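You operate a simulated robot arm through the tools that you are given. There is no shell and no other tool. Be economical: measure what you need, move in short steps, check, and stop when the job is done.

Carry out the task below with a simulated two-armed robot. There is one attempt and no reset: what you move stays moved.

Task
Put the fallen jar in the yellow crate, reset, and run the other two onto the big table.
Fine: table on before the belt starts; leave both running.

The check looks at the end state, three seconds after you hand in, the way a careful person would. Anything else that was tipped, shoved, dropped, spilled or broken makes it a failure.

Robot
Two 7-joint arms with fingered hands on one trunk, on a base that drives. Base frame: it is fixed to the floor where the robot stands at the start and does not move with it; the origin is under the middle of the robot, x ahead of it, y to its left, z up. Units: mm, rad, N and s.
The left shoulder is at the start at [70, 132, 1167], the right one opposite. With the tool pointing down near the work surface each hand reaches from about 360 to 640 mm from the robot's upright axis, wherever it stands, measured 20 degrees to its own side. Places, roughly: black stop button at the big table [600, -500, 900]; black stop button at the infeed [-2700, 4000, 900]; black stop button of the short belt [-4600, -2600, 900]; blue reset button at the big table [700, -600, 900]; blue reset button at the infeed [-2700, 4000, 900]; blue reset button of the short belt [-4500, -2700, 900]; emergency stop at the big table [700, -700, 900]; emergency stop at the infeed [-2600, 3900, 900]; emergency stop of the short belt [-4400, -2800, 900]; entry gate arm [-1800, 2900, 1000]; exit gate arm [500, -200, 1000]; green press arm [200, 100, 1000]; green start button at the big table [600, -500, 900]; green start button at the infeed [-2800, 4100, 900]; green start button of the short belt [-4600, -2500, 900]; height knob of the labeller [200, 200, 700]. Payload 2.3 kg a hand.
The TCP of each hand is the grasp point between the finger pads, 25 mm short of the fingertips. In the tool frame z runs along the fingers and y along their closing line. Largest opening 88 mm; the body of the gripper starts 29 mm behind the TCP. The gripper is a hand of 3 fingers: y runs from the thumb to the fingers, the wrist lies at [-13, -97, -162] in the tool frame.
Orientation is that of the tool frame in the base frame, as [roll, pitch, yaw] about the fixed x, y, z axes, in that order (R = Rz(yaw) Ry(pitch) Rx(roll)). With the fingers straight down and the wrist toward the robot, the tool's x, y and z point along [0, 1, 0], [1, 0, 0] and [0, 0, -1] of the base frame.

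Tools
- The arms move only by the tool servo_tool. It takes "left_series", "right_series" or both (then of equal length, played together; a hand with none holds still); each is one flat list of numbers, 6 for each row, row after row: the shift along the tool's x, y, z in units of 400 mm (1.0 is 400 mm), then the turn, a rotation vector about the tool's x, y, z in units of 120 degrees (1.0 is 120 degrees). In form: [x, y, z, ax, ay, az, x, y, z, ax, ay, az, ...]. A call has 1 to 8 rows; each row is the pose to reach, as a shift and turn from the pose commanded when the call began, along the tool's axes at that moment. A call with a number of a shift or a turn outside -1 to 1 is refused whole. Each row takes 0.2 s and may step no farther than 50 mm and 0.15 rad from the row before; otherwise, the whole call is refused. Where a pose cannot be reached the arm comes as near as it can. A force on the tool above 40 N (or 10 N above the force at the start of the call, whichever is more), or a blocked arm, ends the call early, and 0.2 s more pass. In this call time passes only in rows, and 0.2 s behind the last. It gives the time, the measured TCP pose, the force on the tool (base axes), the opening and the grip force at its end, in the units of the frame above (readings bear some noise), with the torque about the TCP (base axes, N m) and any sound that the robot's microphone picked up, and new pictures: "show" is both (left out), scene, wrist or none (wrist: the cameras of the hands that moved).
- Cameras (640 x 400 px; columns grow to the right, rows downward): "scene" is now at [122.9, 20.2, 1465.1]; the picture's right is [0.28, -0.96, -0.00], its down [-0.74, -0.22, -0.63] and it looks along [0.61, 0.18, -0.78] (base axes); focal length 214 px, centre (320, 200). "left" rides on the left gripper at [-58, -85, -99] in its tool frame; the picture's right is [-0.67, -0.35, 0.66], its down [0.69, -0.63, 0.37] and it looks along [0.28, 0.70, 0.66] (tool axes); focal length 261 px, centre (320, 200). "right" rides on the right gripper at [58, -85, -100] in its tool frame; the picture's right is [-0.67, 0.35, -0.66], its down [-0.69, -0.63, 0.37] and it looks along [-0.28, 0.69, 0.66] (tool axes); focal length 261 px, centre (320, 200). There is no depth. A picture from a camera that has moved, and an enlarged one, comes with that camera's place and axes in the base frame and with its lens.
- lift_body(by): slides the trunk up (or, below 0, down) by that many mm; the arms and the scene camera ride with it, the base frame stays. It gives what a move gives, with no picture.
- roll_base(legs): drives the robot by 1 to 6 legs, each [ahead, left, turn to the left] in mm, mm and rad, along the robot's own axes; the way and the turn of a leg run together, so that a leg with both is an arc; at most 1500 mm and 3.142 rad a leg. The arms and the cameras ride along, it lands a little off, and it stops where it bumps. It gives what a move gives, and a new picture of the scene camera.
- move_fingers(index, middle, thumb_bend, thumb_turn, hand): sets how far each is bent, from 0 (flat) to 1 (curled in); at 0.3 the hand is open as for a grip, at 0.7 the pads meet at the TCP. One left out holds its place. A second passes; each finger stops where it meets its share of the squeeze, and holds until it gets a number again. It is the only way to open and close the hand. It gives what a move gives, with no picture; readings hold the bend of each and the force on the fingers (four entries, about 0 where the hand has none), thumb and palm. thumb_turn goes from beside the hand (0) to across from the fingers (1), as for a grip.
- aim_head(pan, tilt): turns the head with the scene camera to pan (to the left, within 1.501 rad either way) and tilt (down, from -0.506 to 1.204), counted from straight ahead of the robot. It gives what a move gives, and a new picture of the scene camera.
- zoom(camera, box): a new picture of the part [left, top, right, bottom] of that camera's present view, enlarged. No time passes.
- hand_in(): hands the job in; it is judged then, once.

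Go step by step. Nothing tells you exact positions but the pictures and the camera data: compare them with the known pose of the tool, close in by small moves and look again before you grip or let go. The budget is 120 turns and 260 pictures, counting those below and the enlarged ones. Unless the task says otherwise, let go and move clear before handing in, and close with one line.

The tools are called after "Emit:" by a JSON object that holds its "method" and its "body". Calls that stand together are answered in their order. servo_tool: Moves the arms, as the interface text tells. Its arguments: {"type":"object","properties":{"left_series":{"type":"array","items":{"type":"number"}},"right_series":{"type":"array","items":{"type":"number"}},"show":{"type":"string","enum":["both","scene","wrist","none"]}},"required":[]} The other tools are called the same way: lift_body (by) slides the trunk up or down; move_fingers (index, middle, thumb_bend, thumb_turn, hand) moves the fingers one by one; roll_base (legs) drives the base; aim_head (pan, tilt) turns the head that bears the scene camera; zoom (camera, box) takes an enlarged picture of a part of a camera's view; hand_in () hands the job in.

At the start:

```text
clock: 0.0
left_eef_pos: [421.5, -33.2, 1252.2]
left_ee_rot: [-3.141, 0.001, 1.573]
left_contact_force: [1.2, -1.1, 0.2]
left_wrist_torque: [0.02, -0.01, 0.02]
left_finger_gap: 87.5
left_grip_force: 0.0
left_shape: jaw
left_bend: [0.3, 0.3, 0.3, 0.98]
left_finger forces: [0.1, 0.0, 0.0, 0.1, 0.0, 0.1]
right_eef_pos: [278.7, -373.3, 1144.3]
right_ee_rot: [3.141, 0.0, 1.572]
right_contact_force: [-0.1, 1.2, -0.1]
right_wrist_torque: [0.0, 0.03, 0.01]
right_finger_gap: 87.6
right_grip_force: 0.1
right_shape: jaw
right_bend: [0.3, 0.3, 0.3, 0.98]
right_finger forces: [0.1, 0.1, 0.0, 0.1, 0.0, 0.1]
trunk travel left (down, up): [-725.0, 115.0]
robot x, y, heading: [-1.0, 3.5, -0.001]
head pan, tilt: [0.288, 0.887]
```

scene: 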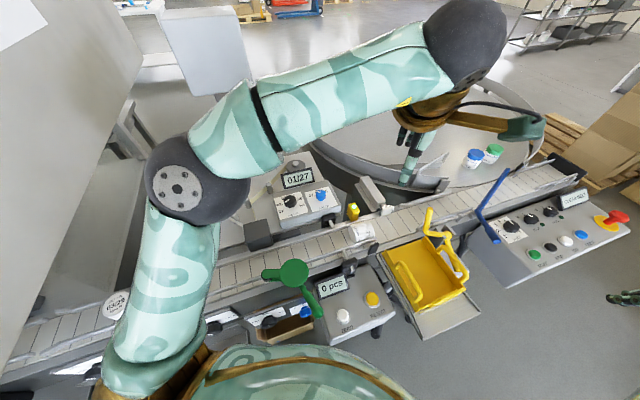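
right: 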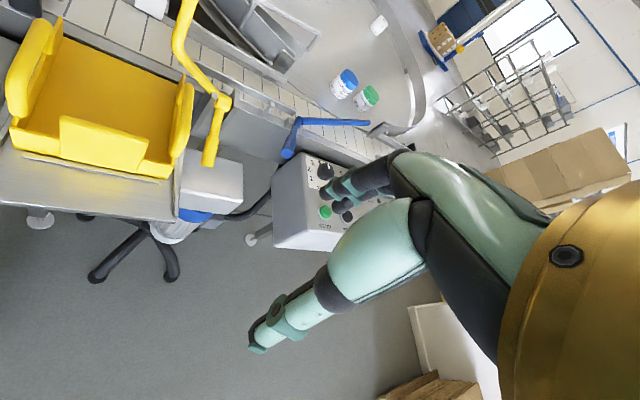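
left: 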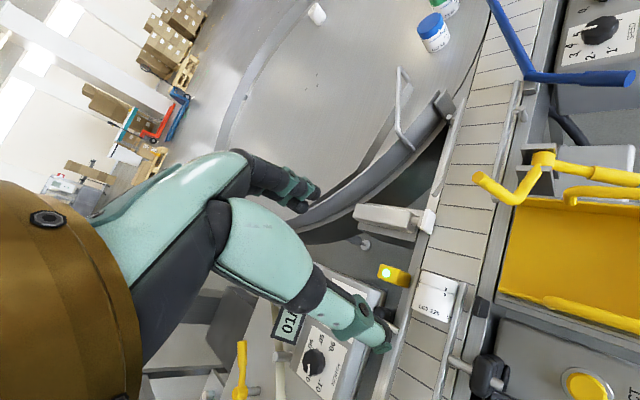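

I see a belt with a labeller panel, a yellow crate, the big table's panel on the right, and arms partly in the view. I start by enlarging the parts to read the labels.

Emit:
{"method": "zoom", "body": {"camera": "scene", "box": [240, 140, 480, 340]}}

Emit:
{"method": "zoom", "body": {"camera": "scene", "box": [440, 130, 640, 270]}}

Emit:
{"method": "zoom", "body": {"camera": "left", "box": [340, 80, 640, 400]}}

```text
2.00 times, centred on (360, 240) of scene
camera zoom: at [122.9, 20.2, 1465.1], right [0.28, -0.96, 0.0], down [-0.74, -0.22, -0.63], along [0.61, 0.18, -0.78], focal length 429 px, centre (240, 120)
```

zoom: 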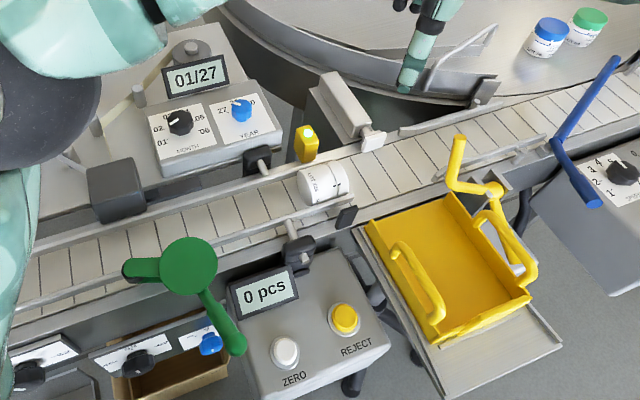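

```text
2.86 times, centred on (540, 200) of scene
camera zoom: at [122.9, 20.2, 1465.1], right [0.28, -0.96, 0.0], down [-0.74, -0.22, -0.63], along [0.61, 0.18, -0.78], focal length 613 px, centre (-309, 200)
```

zoom: 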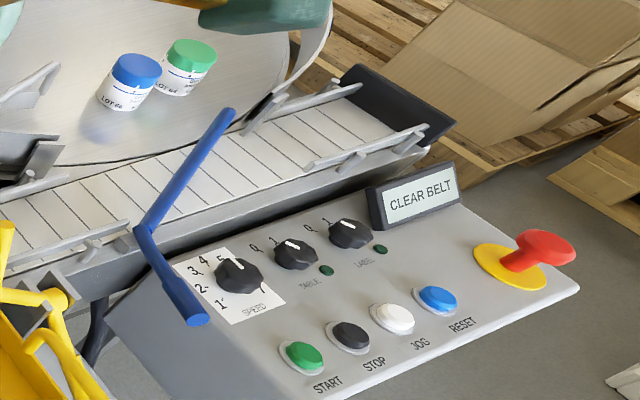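

```text
1.25 times, centred on (490, 240) of left
camera zoom: at [335.9, -90.6, 1353.4], right [-0.35, -0.67, -0.66], down [-0.63, 0.68, -0.37], along [0.69, 0.29, -0.66], focal length 326 px, centre (108, 150)
```

zoom: 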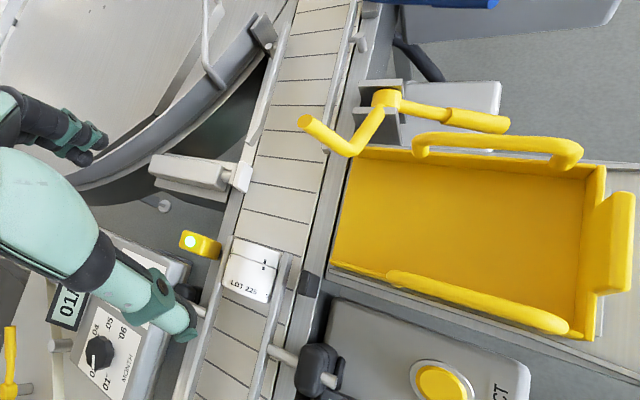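

The fallen jar lies on the belt by the yellow sensor, next to the reject pusher; the display reads CLEAR BELT. The left arm blocks the view, so I move it aside to the left and look again.

Emit:
{"method": "servo_tool", "body": {"left_series": [0.12, 0, 0, 0, 0, 0, 0.24, 0, 0, 0, 0, 0, 0.36, 0, 0, 0, 0, 0, 0.48, 0, 0, 0, 0, 0, 0.6, 0, 0, 0, 0, 0, 0.7, 0, 0, 0, 0, 0], "show": "both"}}

Emit:
{"method": "aim_head", "body": {"pan": 0.0, "tilt": 0.9}}

Emit:
{"method": "aim_head", "body": {"pan": 1.0, "tilt": 0.8}}

Emit:
{"method": "aim_head", "body": {"pan": -0.8, "tilt": 0.7}}

```text
clock: 1.4
left_eef_pos: [421.5, 250.2, 1252.4]
left_ee_rot: [3.14, 0.002, 1.57]
left_contact_force: [-0.2, -0.8, 0.2]
left_wrist_torque: [-0.02, 0.0, -0.03]
left_finger_gap: 87.5
left_grip_force: 0.1
left_shape: jaw
left_bend: [0.3, 0.3, 0.3, 0.98]
left_finger forces: [0.0, 0.0, 0.1, 0.0, 0.0, 0.0]
right_eef_pos: [279.3, -372.9, 1145.3]
right_ee_rot: [-3.141, 0.002, 1.572]
right_contact_force: [0.4, 0.4, -0.7]
right_wrist_torque: [0.0, -0.03, 0.0]
right_finger_gap: 87.5
right_grip_force: 0.0
right_shape: jaw
right_bend: [0.3, 0.3, 0.3, 0.98]
right_finger forces: [0.0, 0.0, 0.1, 0.0, 0.0, 0.1]
trunk travel left (down, up): [-725.0, 115.0]
robot x, y, heading: [-0.9, -4.0, 0.006]
head pan, tilt: [0.288, 0.887]
camera scene: at [122.7, 21.6, 1465.1], right [0.28, -0.96, 0.0], down [-0.74, -0.22, -0.63], along [0.61, 0.18, -0.78], focal length 214 px, centre (320, 200)
camera left: at [334.9, 191.8, 1352.9], right [-0.35, -0.67, -0.66], down [-0.63, 0.69, -0.37], along [0.69, 0.28, -0.66], focal length 261 px, centre (320, 200)
```

scene: 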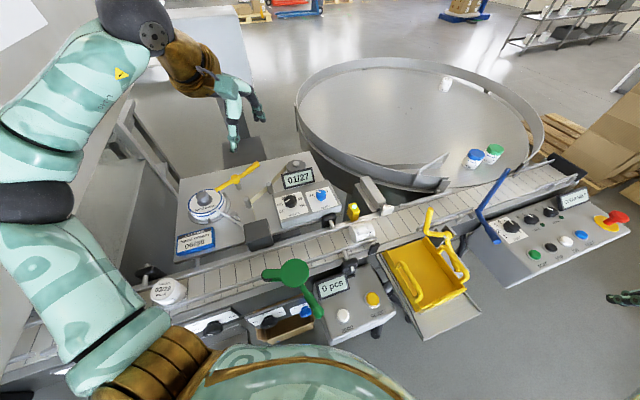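
left: 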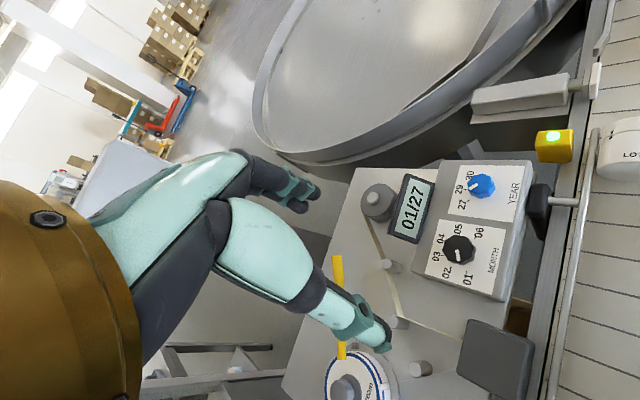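

```text
clock: 2.2
left_eef_pos: [421.4, 246.6, 1252.2]
left_ee_rot: [3.14, 0.0, 1.573]
left_contact_force: [-0.8, -0.1, 0.3]
left_wrist_torque: [-0.02, 0.01, 0.01]
left_finger_gap: 87.8
left_grip_force: 0.0
left_shape: jaw
left_bend: [0.3, 0.3, 0.3, 0.98]
left_finger forces: [0.0, 0.0, 0.0, 0.0, 0.1, 0.0]
right_eef_pos: [279.7, -371.2, 1145.0]
right_ee_rot: [-3.141, 0.001, 1.571]
right_contact_force: [-0.3, 0.7, 0.4]
right_wrist_torque: [0.01, 0.01, 0.0]
right_finger_gap: 87.9
right_grip_force: 0.0
right_shape: jaw
right_bend: [0.3, 0.3, 0.3, 0.98]
right_finger forces: [0.0, 0.0, 0.1, 0.1, 0.0, 0.0]
trunk travel left (down, up): [-725.0, 115.0]
robot x, y, heading: [-2.1, -2.4, -0.001]
head pan, tilt: [0.0, 0.901]
camera scene: at [125.3, -1.5, 1464.1], right [0.0, -1.0, 0.0], down [-0.78, 0.0, -0.62], along [0.62, 0.0, -0.78], focal length 214 px, centre (320, 200)
```

scene: 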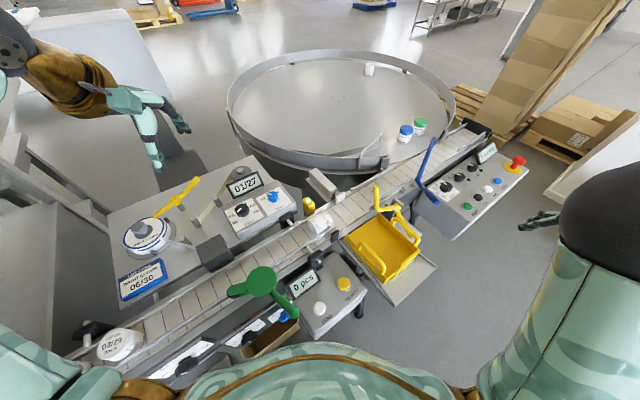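

```text
clock: 3.5
left_eef_pos: [420.2, 247.2, 1253.5]
left_ee_rot: [3.141, 0.0, 1.573]
left_contact_force: [-0.2, 0.2, -0.1]
left_wrist_torque: [-0.02, 0.02, -0.06]
left_finger_gap: 87.8
left_grip_force: 0.0
left_shape: jaw
left_bend: [0.3, 0.3, 0.3, 0.98]
left_finger forces: [0.1, 0.1, 0.0, 0.0, 0.1, 0.1]
right_eef_pos: [279.9, -372.9, 1144.8]
right_ee_rot: [3.141, 0.0, 1.571]
right_contact_force: [0.5, 0.6, -0.5]
right_wrist_torque: [-0.03, 0.05, 0.05]
right_finger_gap: 87.6
right_grip_force: 0.2
right_shape: jaw
right_bend: [0.3, 0.3, 0.3, 0.98]
right_finger forces: [0.1, 0.1, 0.0, 0.1, 0.0, 0.0]
trunk travel left (down, up): [-725.0, 115.0]
robot x, y, heading: [2.0, 1.7, 0.001]
head pan, tilt: [1.0, 0.799]
camera scene: at [93.5, 66.5, 1472.0], right [0.84, -0.54, 0.0], down [-0.39, -0.6, -0.7], along [0.38, 0.59, -0.72], focal length 214 px, centre (320, 200)
```

scene: 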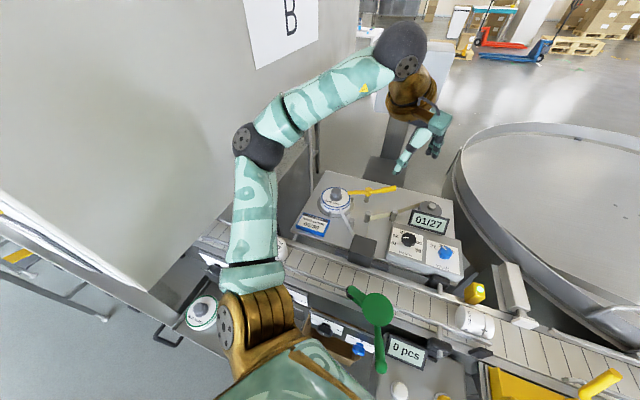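

```text
clock: 5.3
left_eef_pos: [421.6, 247.7, 1253.1]
left_ee_rot: [3.14, 0.0, 1.573]
left_contact_force: [-0.2, -0.4, -0.1]
left_wrist_torque: [-0.06, 0.01, 0.02]
left_finger_gap: 87.6
left_grip_force: 0.1
left_shape: jaw
left_bend: [0.3, 0.3, 0.3, 0.98]
left_finger forces: [0.1, 0.0, 0.1, 0.1, 0.0, 0.0]
right_eef_pos: [279.5, -373.1, 1144.0]
right_ee_rot: [-3.141, 0.0, 1.571]
right_contact_force: [-0.4, -0.3, -0.5]
right_wrist_torque: [0.02, 0.0, -0.04]
right_finger_gap: 87.5
right_grip_force: 0.1
right_shape: jaw
right_bend: [0.3, 0.3, 0.3, 0.98]
right_finger forces: [0.1, 0.1, 0.1, 0.1, 0.0, 0.1]
trunk travel left (down, up): [-725.0, 115.0]
robot x, y, heading: [-0.6, -1.1, 0.004]
head pan, tilt: [-0.799, 0.7]
camera scene: at [109.1, -62.2, 1480.3], right [-0.72, -0.7, 0.0], down [-0.45, 0.46, -0.76], along [0.53, -0.55, -0.64], focal length 214 px, centre (320, 200)
```

scene: 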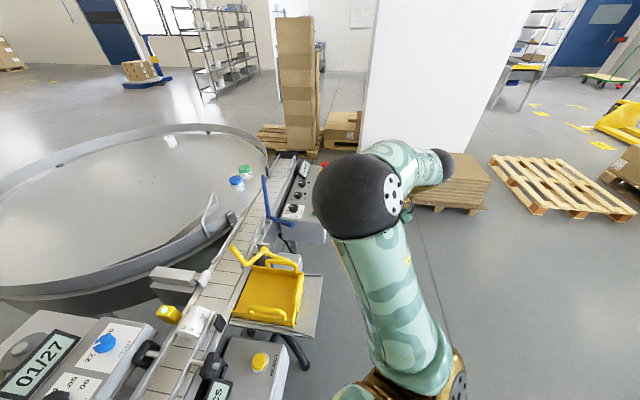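

Besides the fallen jar there are jars upstream on the belt (one reading 03/29, another further up). I look closer at both ends and at the blue gate.

Emit:
{"method": "zoom", "body": {"camera": "scene", "box": [170, 130, 350, 270]}}

Emit:
{"method": "aim_head", "body": {"pan": 0.5, "tilt": 1.2}}

Emit:
{"method": "aim_head", "body": {"pan": 1.45, "tilt": 0.9}}

Emit:
{"method": "aim_head", "body": {"pan": -0.3, "tilt": 0.85}}

Emit:
{"method": "zoom", "body": {"camera": "scene", "box": [240, 90, 440, 260]}}

```text
2.86 times, centred on (260, 200) of scene
camera zoom: at [109.1, -62.2, 1480.3], right [-0.72, -0.7, 0.0], down [-0.45, 0.46, -0.76], along [0.53, -0.55, -0.64], focal length 613 px, centre (491, 200)
```

zoom: 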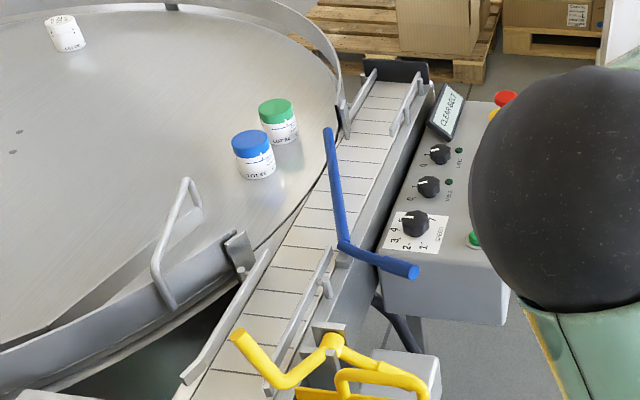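

```text
clock: 6.7
left_eef_pos: [420.5, 249.3, 1254.0]
left_ee_rot: [3.141, 0.0, 1.574]
left_contact_force: [-0.3, -0.1, 0.2]
left_wrist_torque: [0.0, -0.02, 0.0]
left_finger_gap: 87.9
left_grip_force: 0.0
left_shape: jaw
left_bend: [0.3, 0.3, 0.3, 0.98]
left_finger forces: [0.0, 0.1, 0.0, 0.0, 0.1, 0.1]
right_eef_pos: [279.2, -372.3, 1144.8]
right_ee_rot: [-3.141, 0.0, 1.571]
right_contact_force: [-0.5, 0.1, 0.2]
right_wrist_torque: [0.01, 0.0, 0.0]
right_finger_gap: 87.5
right_grip_force: 0.0
right_shape: jaw
right_bend: [0.3, 0.3, 0.3, 0.98]
right_finger forces: [0.0, 0.0, 0.1, 0.0, 0.0, 0.1]
trunk travel left (down, up): [-725.0, 115.0]
robot x, y, heading: [2.6, -1.7, 0.0]
head pan, tilt: [0.499, 1.201]
camera scene: at [99.0, 25.4, 1444.3], right [0.48, -0.88, 0.0], down [-0.82, -0.45, -0.36], along [0.32, 0.17, -0.93], focal length 214 px, centre (320, 200)
```

scene: 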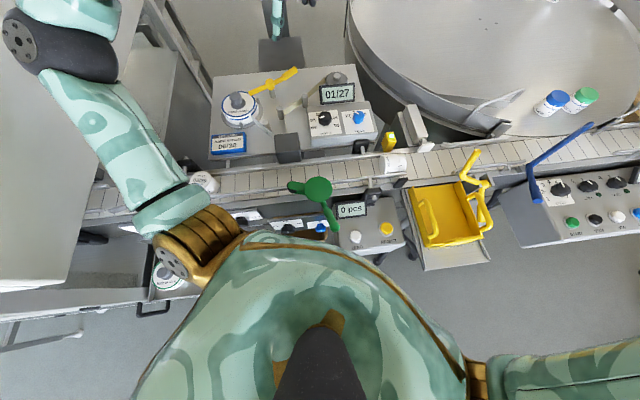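

```text
clock: 8.0
left_eef_pos: [421.5, 247.4, 1252.3]
left_ee_rot: [3.141, 0.001, 1.572]
left_contact_force: [0.1, 0.6, -1.1]
left_wrist_torque: [0.01, 0.04, 0.03]
left_finger_gap: 87.7
left_grip_force: 0.2
left_shape: jaw
left_bend: [0.3, 0.3, 0.3, 0.98]
left_finger forces: [0.0, 0.0, 0.0, 0.0, 0.1, 0.0]
right_eef_pos: [280.2, -371.3, 1145.2]
right_ee_rot: [3.14, 0.0, 1.571]
right_contact_force: [0.9, 0.5, -0.3]
right_wrist_torque: [0.0, 0.01, 0.01]
right_finger_gap: 87.8
right_grip_force: 0.2
right_shape: jaw
right_bend: [0.3, 0.3, 0.3, 0.98]
right_finger forces: [0.0, 0.1, 0.1, 0.0, 0.0, 0.0]
trunk travel left (down, up): [-725.0, 115.0]
robot x, y, heading: [0.5, -0.5, -0.002]
head pan, tilt: [1.45, 0.901]
camera scene: at [59.0, 73.5, 1464.1], right [0.99, -0.12, 0.0], down [-0.09, -0.78, -0.62], along [0.07, 0.62, -0.78], focal length 214 px, centre (320, 200)
```

scene: 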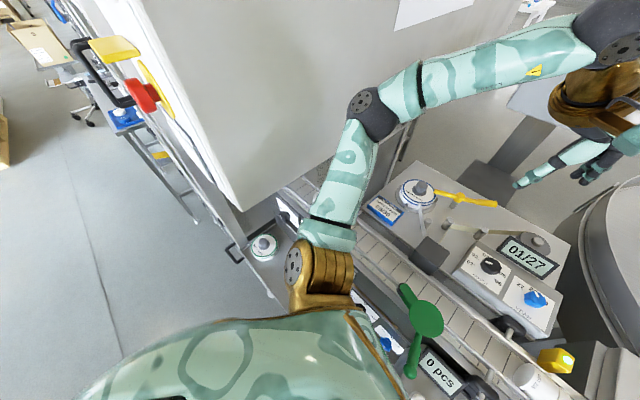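

```text
clock: 9.7
left_eef_pos: [420.4, 246.7, 1252.3]
left_ee_rot: [-3.141, 0.0, 1.572]
left_contact_force: [-0.5, -1.0, -0.2]
left_wrist_torque: [-0.05, 0.0, 0.01]
left_finger_gap: 87.6
left_grip_force: 0.1
left_shape: jaw
left_bend: [0.3, 0.3, 0.3, 0.98]
left_finger forces: [0.1, 0.0, 0.1, 0.0, 0.1, 0.0]
right_eef_pos: [279.9, -372.5, 1146.0]
right_ee_rot: [-3.141, -0.001, 1.572]
right_contact_force: [-0.1, 0.5, -0.2]
right_wrist_torque: [-0.01, 0.0, 0.01]
right_finger_gap: 87.4
right_grip_force: 0.0
right_shape: jaw
right_bend: [0.3, 0.3, 0.3, 0.98]
right_finger forces: [0.0, 0.0, 0.1, 0.0, 0.0, 0.0]
trunk travel left (down, up): [-725.0, 115.0]
robot x, y, heading: [1.7, 2.4, 0.002]
head pan, tilt: [-0.3, 0.85]
camera scene: at [124.5, -24.4, 1468.0], right [-0.3, -0.96, 0.0], down [-0.72, 0.22, -0.66], along [0.63, -0.19, -0.75], focal length 214 px, centre (320, 200)
```

scene: 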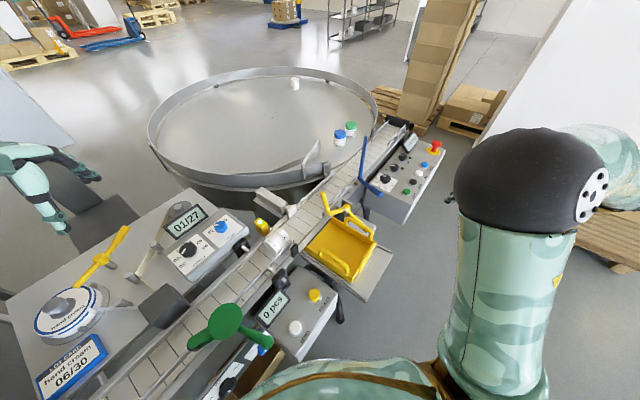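

```text
2.35 times, centred on (340, 175) of scene
camera zoom: at [124.5, -24.4, 1468.0], right [-0.3, -0.96, 0.0], down [-0.72, 0.22, -0.66], along [0.63, -0.19, -0.75], focal length 505 px, centre (273, 259)
```

zoom: 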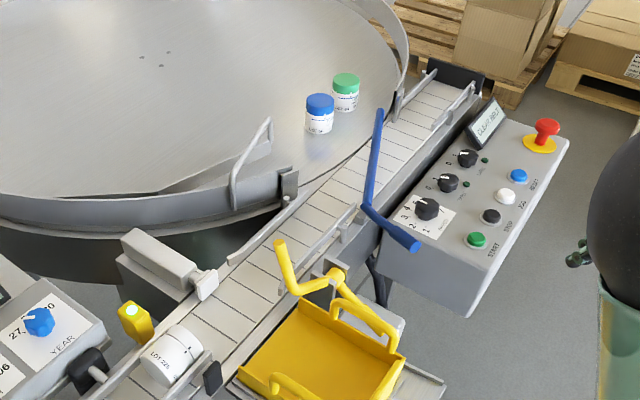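

The blue arm and the yellow arm both sit over the belt; I need to know which jars are upstream. I return the head to the left and enlarge.

Emit:
{"method": "aim_head", "body": {"pan": 0.5, "tilt": 1.2}}

Emit:
{"method": "zoom", "body": {"camera": "scene", "box": [60, 130, 260, 330]}}

Emit:
{"method": "zoom", "body": {"camera": "scene", "box": [360, 110, 540, 260]}}

Emit:
{"method": "zoom", "body": {"camera": "scene", "box": [190, 60, 420, 260]}}

```text
clock: 10.9
left_eef_pos: [420.2, 247.8, 1253.3]
left_ee_rot: [3.141, -0.001, 1.573]
left_contact_force: [-0.2, 0.4, 0.7]
left_wrist_torque: [-0.02, 0.02, 0.02]
left_finger_gap: 87.7
left_grip_force: 0.0
left_shape: jaw
left_bend: [0.3, 0.3, 0.3, 0.98]
left_finger forces: [0.0, 0.0, 0.0, 0.0, 0.0, 0.1]
right_eef_pos: [279.3, -372.2, 1145.4]
right_ee_rot: [-3.141, 0.0, 1.57]
right_contact_force: [0.2, -0.3, 0.3]
right_wrist_torque: [0.01, -0.04, 0.02]
right_finger_gap: 87.4
right_grip_force: 0.1
right_shape: jaw
right_bend: [0.3, 0.3, 0.3, 0.98]
right_finger forces: [0.0, 0.0, 0.1, 0.0, 0.0, 0.0]
trunk travel left (down, up): [-725.0, 115.0]
robot x, y, heading: [0.6, 0.9, 0.003]
head pan, tilt: [0.499, 1.201]
camera scene: at [99.0, 25.3, 1444.3], right [0.48, -0.88, 0.0], down [-0.82, -0.45, -0.36], along [0.32, 0.17, -0.93], focal length 214 px, centre (320, 200)
```

scene: 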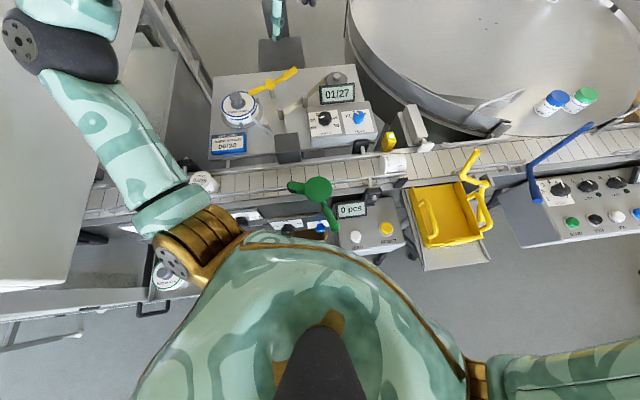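

```text
2.00 times, centred on (160, 230) of scene
camera zoom: at [99.0, 25.3, 1444.3], right [0.48, -0.88, 0.0], down [-0.82, -0.45, -0.36], along [0.32, 0.17, -0.93], focal length 429 px, centre (640, 140)
```

zoom: 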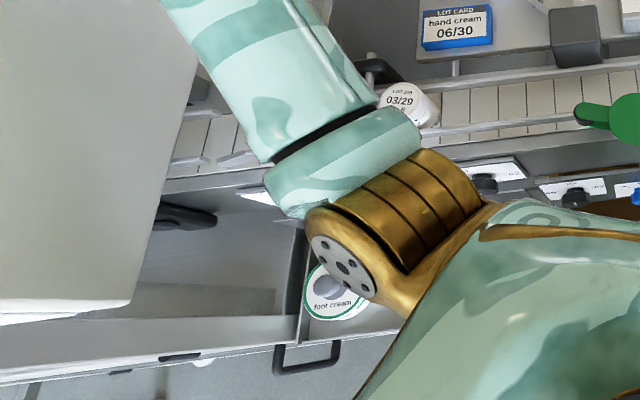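

```text
2.67 times, centred on (450, 185) of scene
camera zoom: at [99.0, 25.3, 1444.3], right [0.48, -0.88, 0.0], down [-0.82, -0.45, -0.36], along [0.32, 0.17, -0.93], focal length 572 px, centre (-27, 240)
```

zoom: 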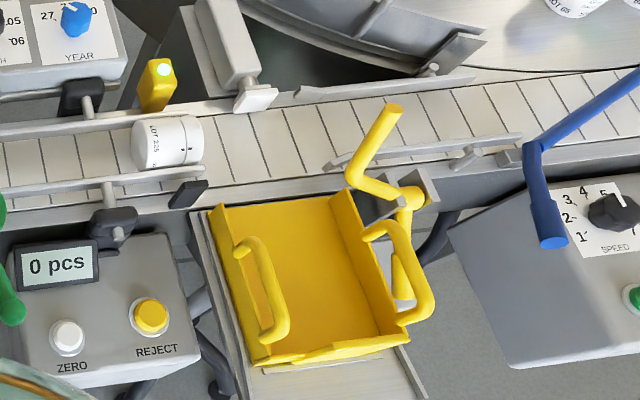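

```text
2.00 times, centred on (305, 160) of scene
camera zoom: at [99.0, 25.3, 1444.3], right [0.48, -0.88, 0.0], down [-0.82, -0.45, -0.36], along [0.32, 0.17, -0.93], focal length 429 px, centre (350, 280)
```

zoom: 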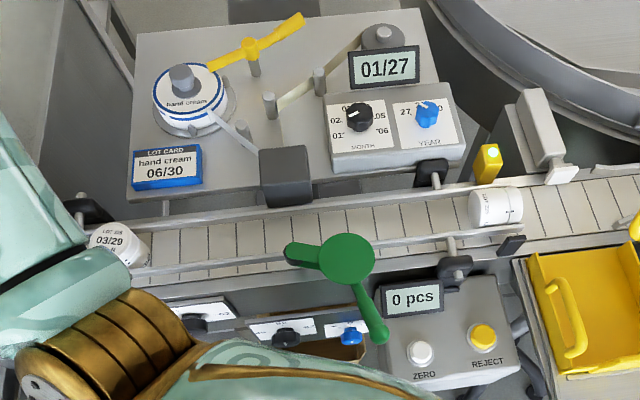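

The fallen jar lies at about [450, 0, 940]. I turn the left hand so that its camera looks upstream along the belt to see the other jars.

Emit:
{"method": "servo_tool", "body": {"left_series": [0, 0, 0, 0, 0, -0.07, 0, 0, 0, 0, 0, -0.14, 0, 0, 0, 0, 0, -0.21, 0, 0, 0, 0, 0, -0.28, 0, 0, 0, 0, 0, -0.35, 0, 0, 0, 0, 0, -0.42, 0, 0, 0, 0, 0, -0.49, 0, 0, 0, 0, 0, -0.56], "show": "both"}}

```text
clock: 12.7
left_eef_pos: [421.1, 247.6, 1253.8]
left_ee_rot: [-3.141, 0.0, 2.748]
left_contact_force: [-0.6, -0.8, 0.4]
left_wrist_torque: [0.03, 0.0, -0.04]
left_finger_gap: 87.6
left_grip_force: 0.0
left_shape: jaw
left_bend: [0.3, 0.3, 0.3, 0.98]
left_finger forces: [0.0, 0.0, 0.0, 0.1, 0.0, 0.0]
right_eef_pos: [279.6, -373.3, 1144.9]
right_ee_rot: [-3.138, 0.002, 1.572]
right_contact_force: [-0.2, 1.2, 0.2]
right_wrist_torque: [-0.01, 0.03, 0.05]
right_finger_gap: 87.6
right_grip_force: 0.0
right_shape: jaw
right_bend: [0.3, 0.3, 0.3, 0.98]
right_finger forces: [0.0, 0.0, 0.1, 0.0, 0.0, 0.0]
trunk travel left (down, up): [-725.0, 115.0]
robot x, y, heading: [5.4, 0.7, -0.001]
head pan, tilt: [0.499, 1.201]
camera scene: at [99.5, 24.7, 1444.2], right [0.48, -0.88, 0.0], down [-0.82, -0.45, -0.36], along [0.32, 0.17, -0.93], focal length 214 px, centre (320, 200)
camera left: at [442.1, 146.1, 1353.3], right [0.48, -0.58, -0.66], down [-0.87, -0.32, -0.37], along [0.0, 0.75, -0.66], focal length 261 px, centre (320, 200)
```

scene: 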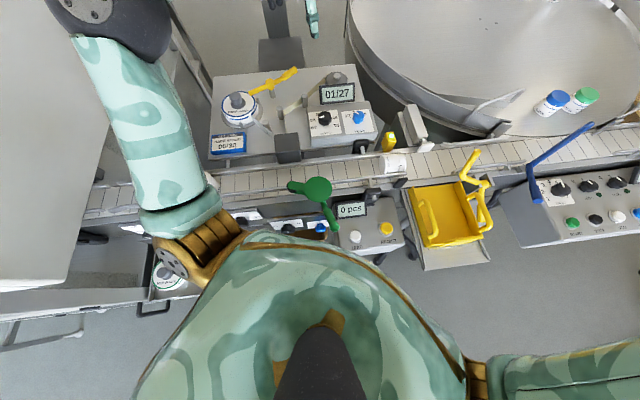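
left: 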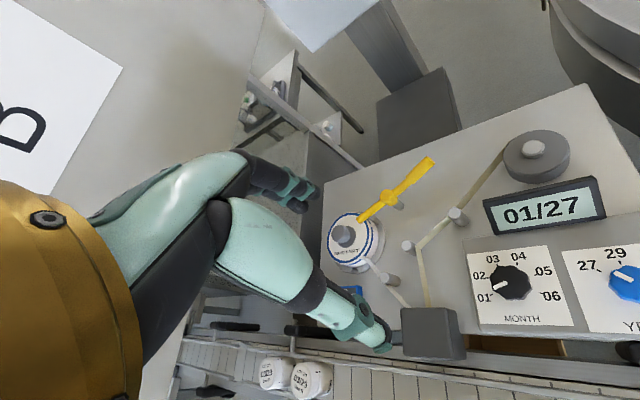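

Two upright jars stand side by side upstream on the belt: these are "the other two". I enlarge to read them, then look at the green arm.

Emit:
{"method": "zoom", "body": {"camera": "left", "box": [180, 320, 400, 400]}}

Emit:
{"method": "servo_tool", "body": {"left_series": [0, 0, 0, 0, 0, 0.07, 0, 0, 0, 0, 0, 0.14, 0, 0, 0, 0, 0, 0.21, 0, 0, 0, 0, 0, 0.28, 0, 0, 0, 0, 0, 0.35, 0, 0, 0, 0, 0, 0.42, 0, 0, 0, 0, 0, 0.49, 0, 0, 0, 0, 0, 0.56], "show": "none"}}

Emit:
{"method": "servo_tool", "body": {"right_series": [0.12, 0, 0, 0, 0, 0, 0.24, 0, 0, 0, 0, 0, 0.36, 0, 0, 0, 0, 0, 0.48, 0, 0, 0, 0, 0, 0.6, 0, 0, 0, 0, 0], "show": "wrist"}}

```text
2.91 times, centred on (290, 360) of left
camera zoom: at [442.1, 146.1, 1353.3], right [0.48, -0.58, -0.66], down [-0.87, -0.32, -0.37], along [0.0, 0.75, -0.66], focal length 758 px, centre (407, -266)
```

zoom: 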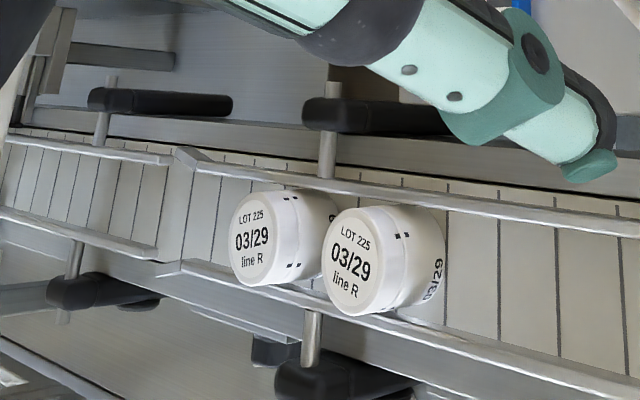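

```text
clock: 14.5
left_eef_pos: [421.3, 247.5, 1252.6]
left_ee_rot: [3.141, 0.001, 1.569]
left_contact_force: [0.9, 0.4, 0.3]
left_wrist_torque: [0.01, 0.03, 0.03]
left_finger_gap: 87.6
left_grip_force: 0.0
left_shape: jaw
left_bend: [0.3, 0.3, 0.3, 0.98]
left_finger forces: [0.0, 0.0, 0.1, 0.0, 0.1, 0.0]
right_eef_pos: [280.9, -371.7, 1146.1]
right_ee_rot: [-3.14, 0.002, 1.572]
right_contact_force: [-0.6, 0.3, 0.2]
right_wrist_torque: [0.02, -0.02, 0.0]
right_finger_gap: 87.6
right_grip_force: 0.1
right_shape: jaw
right_bend: [0.3, 0.3, 0.3, 0.98]
right_finger forces: [0.0, 0.0, 0.1, 0.0, 0.0, 0.1]
trunk travel left (down, up): [-725.0, 115.0]
robot x, y, heading: [-2.9, -0.0, 0.0]
head pan, tilt: [0.499, 1.201]
```

```text
clock: 15.7
left_eef_pos: [421.7, 249.8, 1251.9]
left_ee_rot: [-3.141, 0.004, 1.573]
left_contact_force: [-0.4, -0.2, -0.2]
left_wrist_torque: [-0.02, 0.0, 0.03]
left_finger_gap: 87.5
left_grip_force: 0.0
left_shape: jaw
left_bend: [0.3, 0.3, 0.3, 0.98]
left_finger forces: [0.1, 0.0, 0.0, 0.0, 0.0, 0.1]
right_eef_pos: [335.5, -199.9, 1067.3]
right_ee_rot: [-3.14, 0.003, 1.571]
right_contact_force: [0.1, 0.6, 0.7]
right_wrist_torque: [-0.05, -0.02, 0.03]
right_finger_gap: 87.6
right_grip_force: 0.0
right_shape: jaw
right_bend: [0.3, 0.3, 0.3, 0.98]
right_finger forces: [0.0, 0.1, 0.1, 0.0, 0.1, 0.0]
right hand out of reach, approached as far as the arm can: row 2, 3, 4, 5
trunk travel left (down, up): [-725.0, 115.0]
robot x, y, heading: [-4.1, -1.7, -0.001]
head pan, tilt: [0.499, 1.201]
camera right: at [249.0, -140.9, 1165.4], right [0.35, -0.67, 0.66], down [-0.63, -0.69, -0.36], along [0.69, -0.29, -0.66], focal length 261 px, centre (320, 200)
```

right: 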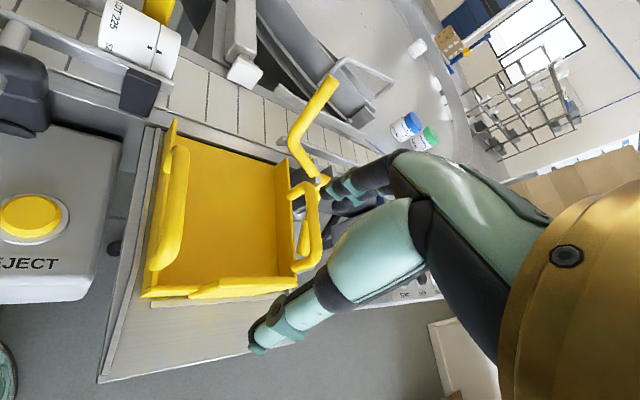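

The exit gate (yellow) is raised, and the blue arm lies diagonally across the belt, deflecting onto the table. I will take the jar with the left hand, gripping its two ends along the belt. First I put the right hand back and bring the left hand over.

Emit:
{"method": "servo_tool", "body": {"right_series": [-0.12, 0, 0, 0, 0, 0, -0.24, 0, 0, 0, 0, 0, -0.36, 0, 0, 0, 0, 0, -0.48, 0, 0, 0, 0, 0, -0.6, 0, 0, 0, 0, 0], "show": "none"}}

Emit:
{"method": "servo_tool", "body": {"left_series": [-0.1, 0, 0, 0, 0, 0.07, -0.2, 0, 0.05, 0, 0, 0.14, -0.3, 0, 0.1, 0, 0, 0.21, -0.4, 0, 0.15, 0, 0, 0.28, -0.5, 0, 0.2, 0, 0, 0.35, -0.6, 0.02, 0.25, 0, 0, 0.42, -0.62, 0.05, 0.3, 0, 0, 0.44], "show": "both"}}

```text
clock: 16.9
left_eef_pos: [421.2, 244.1, 1253.6]
left_ee_rot: [3.141, -0.001, 1.571]
left_contact_force: [0.4, -0.4, 0.9]
left_wrist_torque: [-0.02, 0.01, 0.02]
left_finger_gap: 87.5
left_grip_force: 0.0
left_shape: jaw
left_bend: [0.3, 0.3, 0.3, 0.98]
left_finger forces: [0.1, 0.0, 0.0, 0.0, 0.1, 0.0]
right_eef_pos: [334.2, -446.1, 1065.3]
right_ee_rot: [-3.141, -0.002, 1.571]
right_contact_force: [-0.6, -0.2, -0.6]
right_wrist_torque: [-0.03, -0.03, -0.01]
right_finger_gap: 87.8
right_grip_force: 0.1
right_shape: jaw
right_bend: [0.3, 0.3, 0.3, 0.98]
right_finger forces: [0.0, 0.0, 0.0, 0.1, 0.1, 0.0]
trunk travel left (down, up): [-725.0, 115.0]
robot x, y, heading: [1.8, 0.4, 0.003]
head pan, tilt: [0.499, 1.201]
```

```text
clock: 18.5
left_eef_pos: [439.7, -2.1, 1132.0]
left_ee_rot: [3.14, 0.0, 0.646]
left_contact_force: [0.3, -0.6, 0.2]
left_wrist_torque: [0.0, 0.03, -0.02]
left_finger_gap: 87.7
left_grip_force: 0.1
left_shape: jaw
left_bend: [0.3, 0.3, 0.3, 0.98]
left_finger forces: [0.0, 0.0, 0.0, 0.1, 0.0, 0.1]
right_eef_pos: [335.6, -442.7, 1067.8]
right_ee_rot: [-3.141, 0.001, 1.571]
right_contact_force: [0.7, -0.4, -0.5]
right_wrist_torque: [-0.03, 0.01, 0.0]
right_finger_gap: 88.0
right_grip_force: 0.0
right_shape: jaw
right_bend: [0.3, 0.3, 0.3, 0.98]
right_finger forces: [0.0, 0.0, 0.1, 0.0, 0.1, 0.0]
trunk travel left (down, up): [-725.0, 115.0]
robot x, y, heading: [-0.2, -0.4, 0.006]
head pan, tilt: [0.499, 1.201]
camera scene: at [99.9, 25.3, 1444.2], right [0.48, -0.88, 0.0], down [-0.82, -0.45, -0.36], along [0.32, 0.17, -0.93], focal length 214 px, centre (320, 200)
camera left: at [343.2, 31.3, 1232.6], right [-0.74, -0.13, -0.66], down [0.17, 0.92, -0.37], along [0.65, -0.38, -0.66], focal length 261 px, centre (320, 200)
```

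scene: 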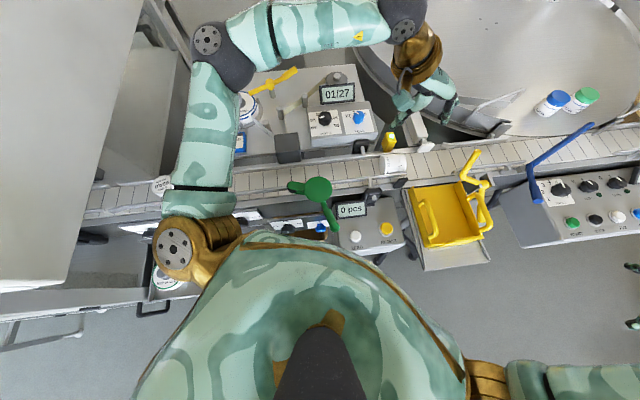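
left: 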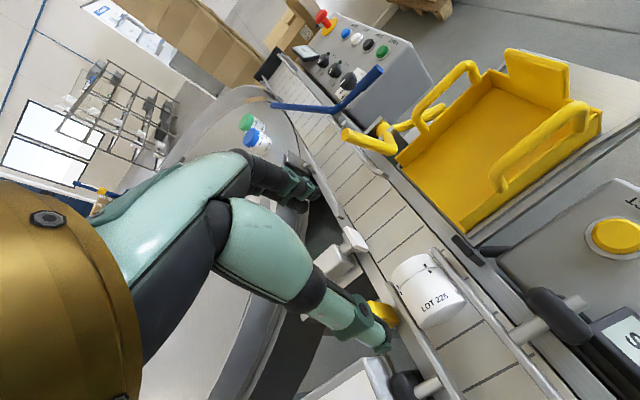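

The jar with "LOT 225" is well seen below the hand. I enlarge it to get its axis and ends.

Emit:
{"method": "zoom", "body": {"camera": "left", "box": [330, 200, 530, 400]}}

Emit:
{"method": "zoom", "body": {"camera": "left", "box": [320, 20, 640, 260]}}

```text
2.00 times, centred on (430, 300) of left
camera zoom: at [343.2, 31.3, 1232.6], right [-0.74, -0.13, -0.66], down [0.17, 0.92, -0.37], along [0.65, -0.38, -0.66], focal length 521 px, centre (100, 0)
```

zoom: 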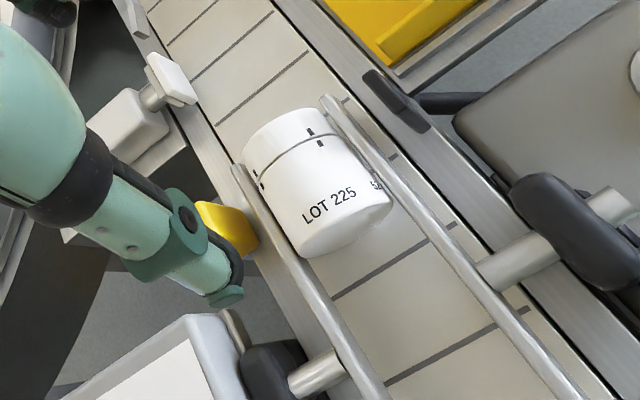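

```text
1.67 times, centred on (480, 140) of left
camera zoom: at [343.2, 31.3, 1232.6], right [-0.74, -0.13, -0.66], down [0.17, 0.92, -0.37], along [0.65, -0.38, -0.66], focal length 434 px, centre (53, 300)
```

zoom: 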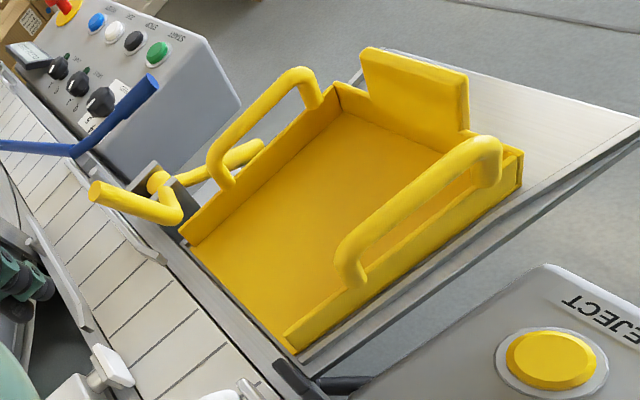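

The jar's axis runs along the belt, its centre about [460, -4], ends about 61 mm apart, and the crate is open toward the belt. I go down to z ≈ 1010 over it and check.

Emit:
{"method": "servo_tool", "body": {"left_series": [0.0185, 0.017, 0.0, 0, 0, 0, 0.037, 0.034, 0.1, 0, 0, 0, 0.037, 0.034, 0.2, 0, 0, 0, 0.037, 0.034, 0.3, 0, 0, 0], "show": "both"}}

Emit:
{"method": "zoom", "body": {"camera": "scene", "box": [340, 90, 460, 190]}}

```text
clock: 19.5
left_eef_pos: [462.1, -1.6, 1011.4]
left_ee_rot: [3.14, 0.001, 0.649]
left_contact_force: [0.4, 0.8, 0.3]
left_wrist_torque: [0.04, -0.01, 0.0]
left_finger_gap: 88.0
left_grip_force: 0.0
left_shape: jaw
left_bend: [0.3, 0.3, 0.3, 0.98]
left_finger forces: [0.0, 0.0, 0.0, 0.0, 0.1, 0.0]
right_eef_pos: [336.0, -443.8, 1067.9]
right_ee_rot: [-3.139, 0.0, 1.57]
right_contact_force: [0.9, 0.6, -0.5]
right_wrist_torque: [0.0, -0.01, -0.02]
right_finger_gap: 87.9
right_grip_force: 0.1
right_shape: jaw
right_bend: [0.3, 0.3, 0.3, 0.98]
right_finger forces: [0.0, 0.1, 0.0, 0.0, 0.1, 0.1]
trunk travel left (down, up): [-725.0, 115.0]
robot x, y, heading: [3.5, 3.9, -0.009]
head pan, tilt: [0.499, 1.201]
camera scene: at [99.5, 25.2, 1444.3], right [0.48, -0.88, 0.0], down [-0.82, -0.45, -0.36], along [0.32, 0.17, -0.93], focal length 214 px, centre (320, 200)
camera left: at [364.0, 30.4, 1112.3], right [-0.74, -0.13, -0.66], down [0.17, 0.92, -0.37], along [0.65, -0.38, -0.66], focal length 261 px, centre (320, 200)
```

scene: 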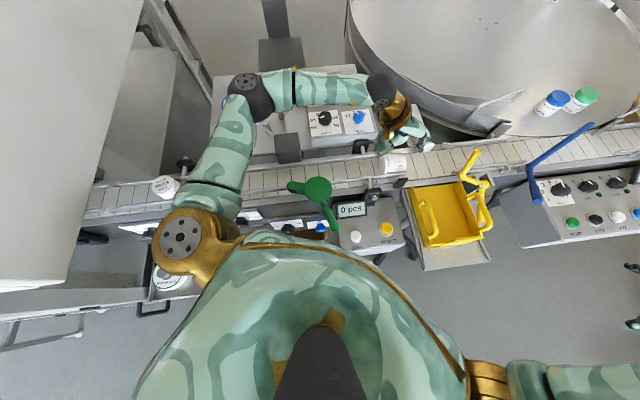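
left: 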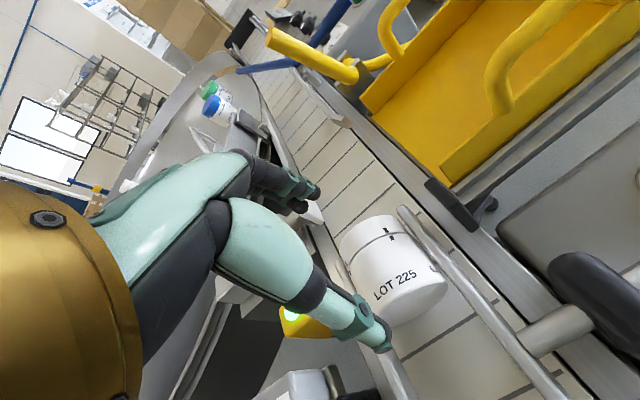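

```text
4.00 times, centred on (400, 140) of scene
camera zoom: at [99.5, 25.2, 1444.3], right [0.48, -0.88, 0.0], down [-0.82, -0.45, -0.36], along [0.32, 0.17, -0.93], focal length 858 px, centre (0, 440)
```

zoom: 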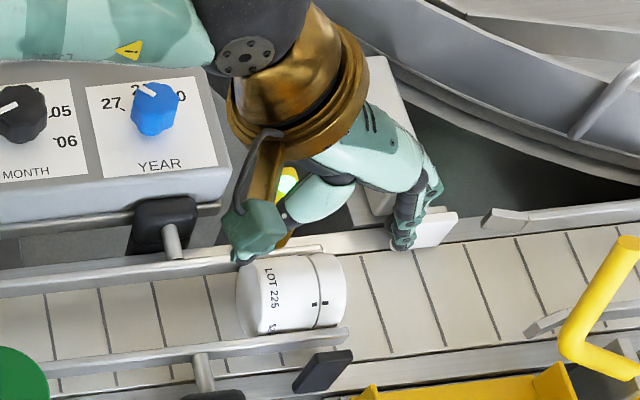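

The projected approach line hits the jar's centre. I lower to z ≈ 965 and look.

Emit:
{"method": "servo_tool", "body": {"left_series": [0, 0, 0.06, 0, 0, 0, 0, 0, 0.115, 0, 0, 0], "show": "both"}}

Emit:
{"method": "zoom", "body": {"camera": "scene", "box": [340, 90, 460, 190]}}

```text
clock: 20.1
left_eef_pos: [462.0, -2.3, 965.9]
left_ee_rot: [3.14, 0.001, 0.651]
left_contact_force: [0.0, 0.4, 0.1]
left_wrist_torque: [-0.01, 0.01, -0.01]
left_finger_gap: 87.5
left_grip_force: 0.1
left_shape: jaw
left_bend: [0.3, 0.3, 0.3, 0.98]
left_finger forces: [0.0, 0.0, 0.0, 0.0, 0.2, 0.0]
right_eef_pos: [336.3, -443.6, 1067.7]
right_ee_rot: [-3.139, -0.001, 1.571]
right_contact_force: [-0.1, -0.4, 0.5]
right_wrist_torque: [-0.01, -0.02, -0.02]
right_finger_gap: 87.7
right_grip_force: 0.1
right_shape: jaw
right_bend: [0.3, 0.3, 0.3, 0.98]
right_finger forces: [0.1, 0.0, 0.0, 0.1, 0.0, 0.0]
trunk travel left (down, up): [-725.0, 115.0]
robot x, y, heading: [0.2, -5.9, -0.0]
head pan, tilt: [0.499, 1.201]
camera scene: at [99.5, 25.2, 1444.3], right [0.48, -0.88, 0.0], down [-0.82, -0.45, -0.36], along [0.32, 0.17, -0.93], focal length 214 px, centre (320, 200)
camera left: at [363.7, 30.4, 1067.1], right [-0.74, -0.13, -0.66], down [0.16, 0.92, -0.37], along [0.65, -0.38, -0.66], focal length 261 px, centre (320, 200)
```

scene: 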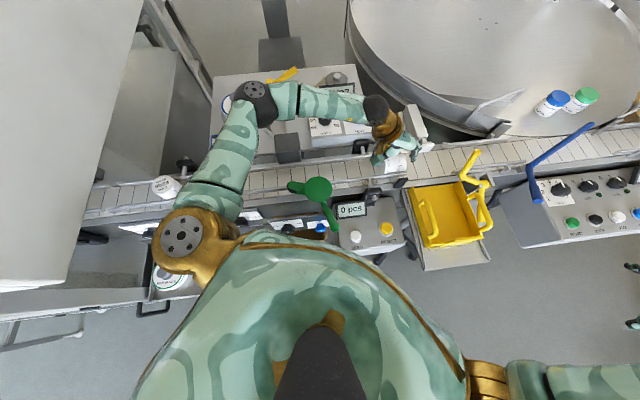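
left: 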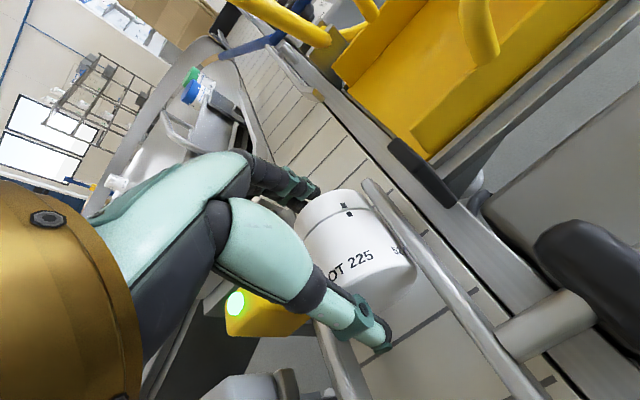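

```text
4.00 times, centred on (400, 140) of scene
camera zoom: at [99.5, 25.2, 1444.3], right [0.48, -0.88, 0.0], down [-0.82, -0.45, -0.36], along [0.32, 0.17, -0.93], focal length 858 px, centre (0, 440)
```

zoom: 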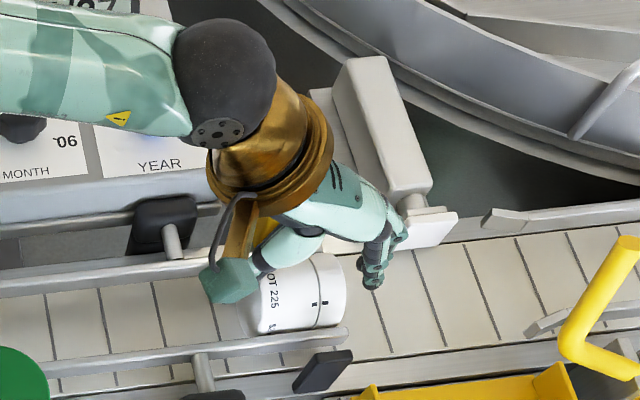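

Thumb and fingers straddle the jar's ends. I lower to z ≈ 938 in small steps, then close.

Emit:
{"method": "servo_tool", "body": {"left_series": [-0.005, 0, 0.025, 0, 0, 0, -0.01, 0, 0.05, 0, 0, 0, -0.01, 0, 0.068, 0, 0, 0], "show": "both"}}

Emit:
{"method": "zoom", "body": {"camera": "scene", "box": [340, 90, 460, 190]}}

```text
clock: 20.9
left_eef_pos: [455.6, -4.9, 944.1]
left_ee_rot: [3.13, -0.004, 0.651]
left_contact_force: [-1.7, 3.4, 18.6]
left_wrist_torque: [-0.47, -0.49, 0.04]
left_finger_gap: 87.2
left_grip_force: 0.1
left_shape: jaw
left_bend: [0.29, 0.3, 0.3, 0.98]
left_finger forces: [2.8, 14.2, 0.1, 0.0, 3.8, 0.0]
right_eef_pos: [331.9, -443.0, 1069.5]
right_ee_rot: [3.138, 0.003, 1.571]
right_contact_force: [0.4, -0.5, -0.7]
right_wrist_torque: [-0.02, 0.02, 0.01]
right_finger_gap: 87.6
right_grip_force: 0.1
right_shape: jaw
right_bend: [0.3, 0.3, 0.3, 0.98]
right_finger forces: [0.0, 0.1, 0.0, 0.1, 0.0, 0.0]
trunk travel left (down, up): [-725.0, 115.0]
robot x, y, heading: [-1.2, -1.9, 0.005]
head pan, tilt: [0.499, 1.201]
camera scene: at [93.3, 27.2, 1445.0], right [0.48, -0.88, 0.0], down [-0.82, -0.45, -0.36], along [0.32, 0.17, -0.93], focal length 214 px, centre (320, 200)
camera left: at [356.7, 29.0, 1043.3], right [-0.74, -0.13, -0.66], down [0.17, 0.91, -0.37], along [0.65, -0.38, -0.65], focal length 261 px, centre (320, 200)
```

scene: 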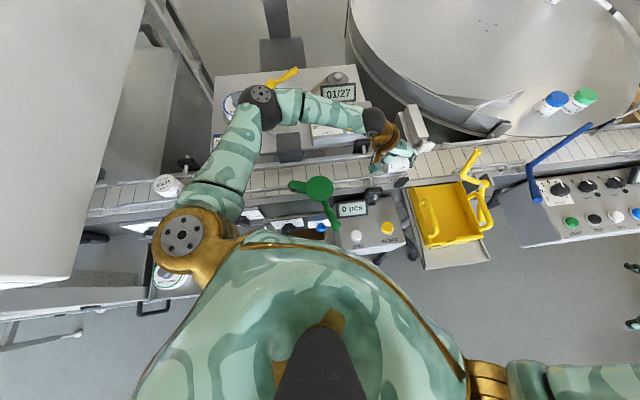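
left: 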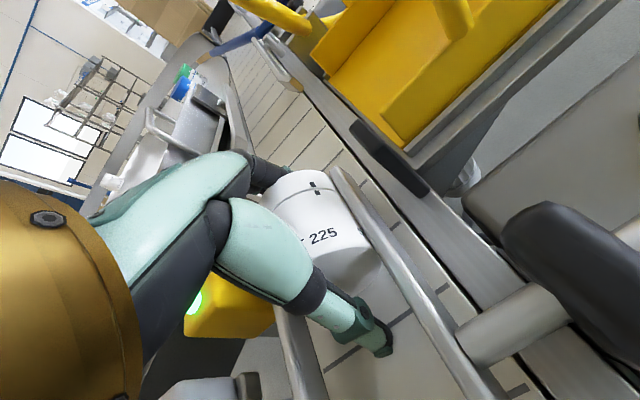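

```text
4.00 times, centred on (400, 140) of scene
camera zoom: at [93.3, 27.2, 1445.0], right [0.48, -0.88, 0.0], down [-0.82, -0.45, -0.36], along [0.32, 0.17, -0.93], focal length 858 px, centre (0, 440)
```

zoom: 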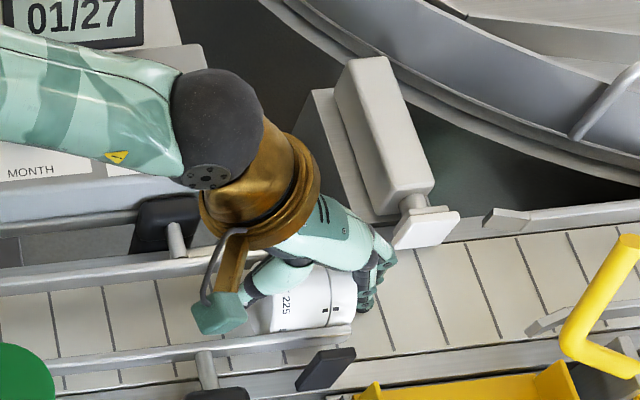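

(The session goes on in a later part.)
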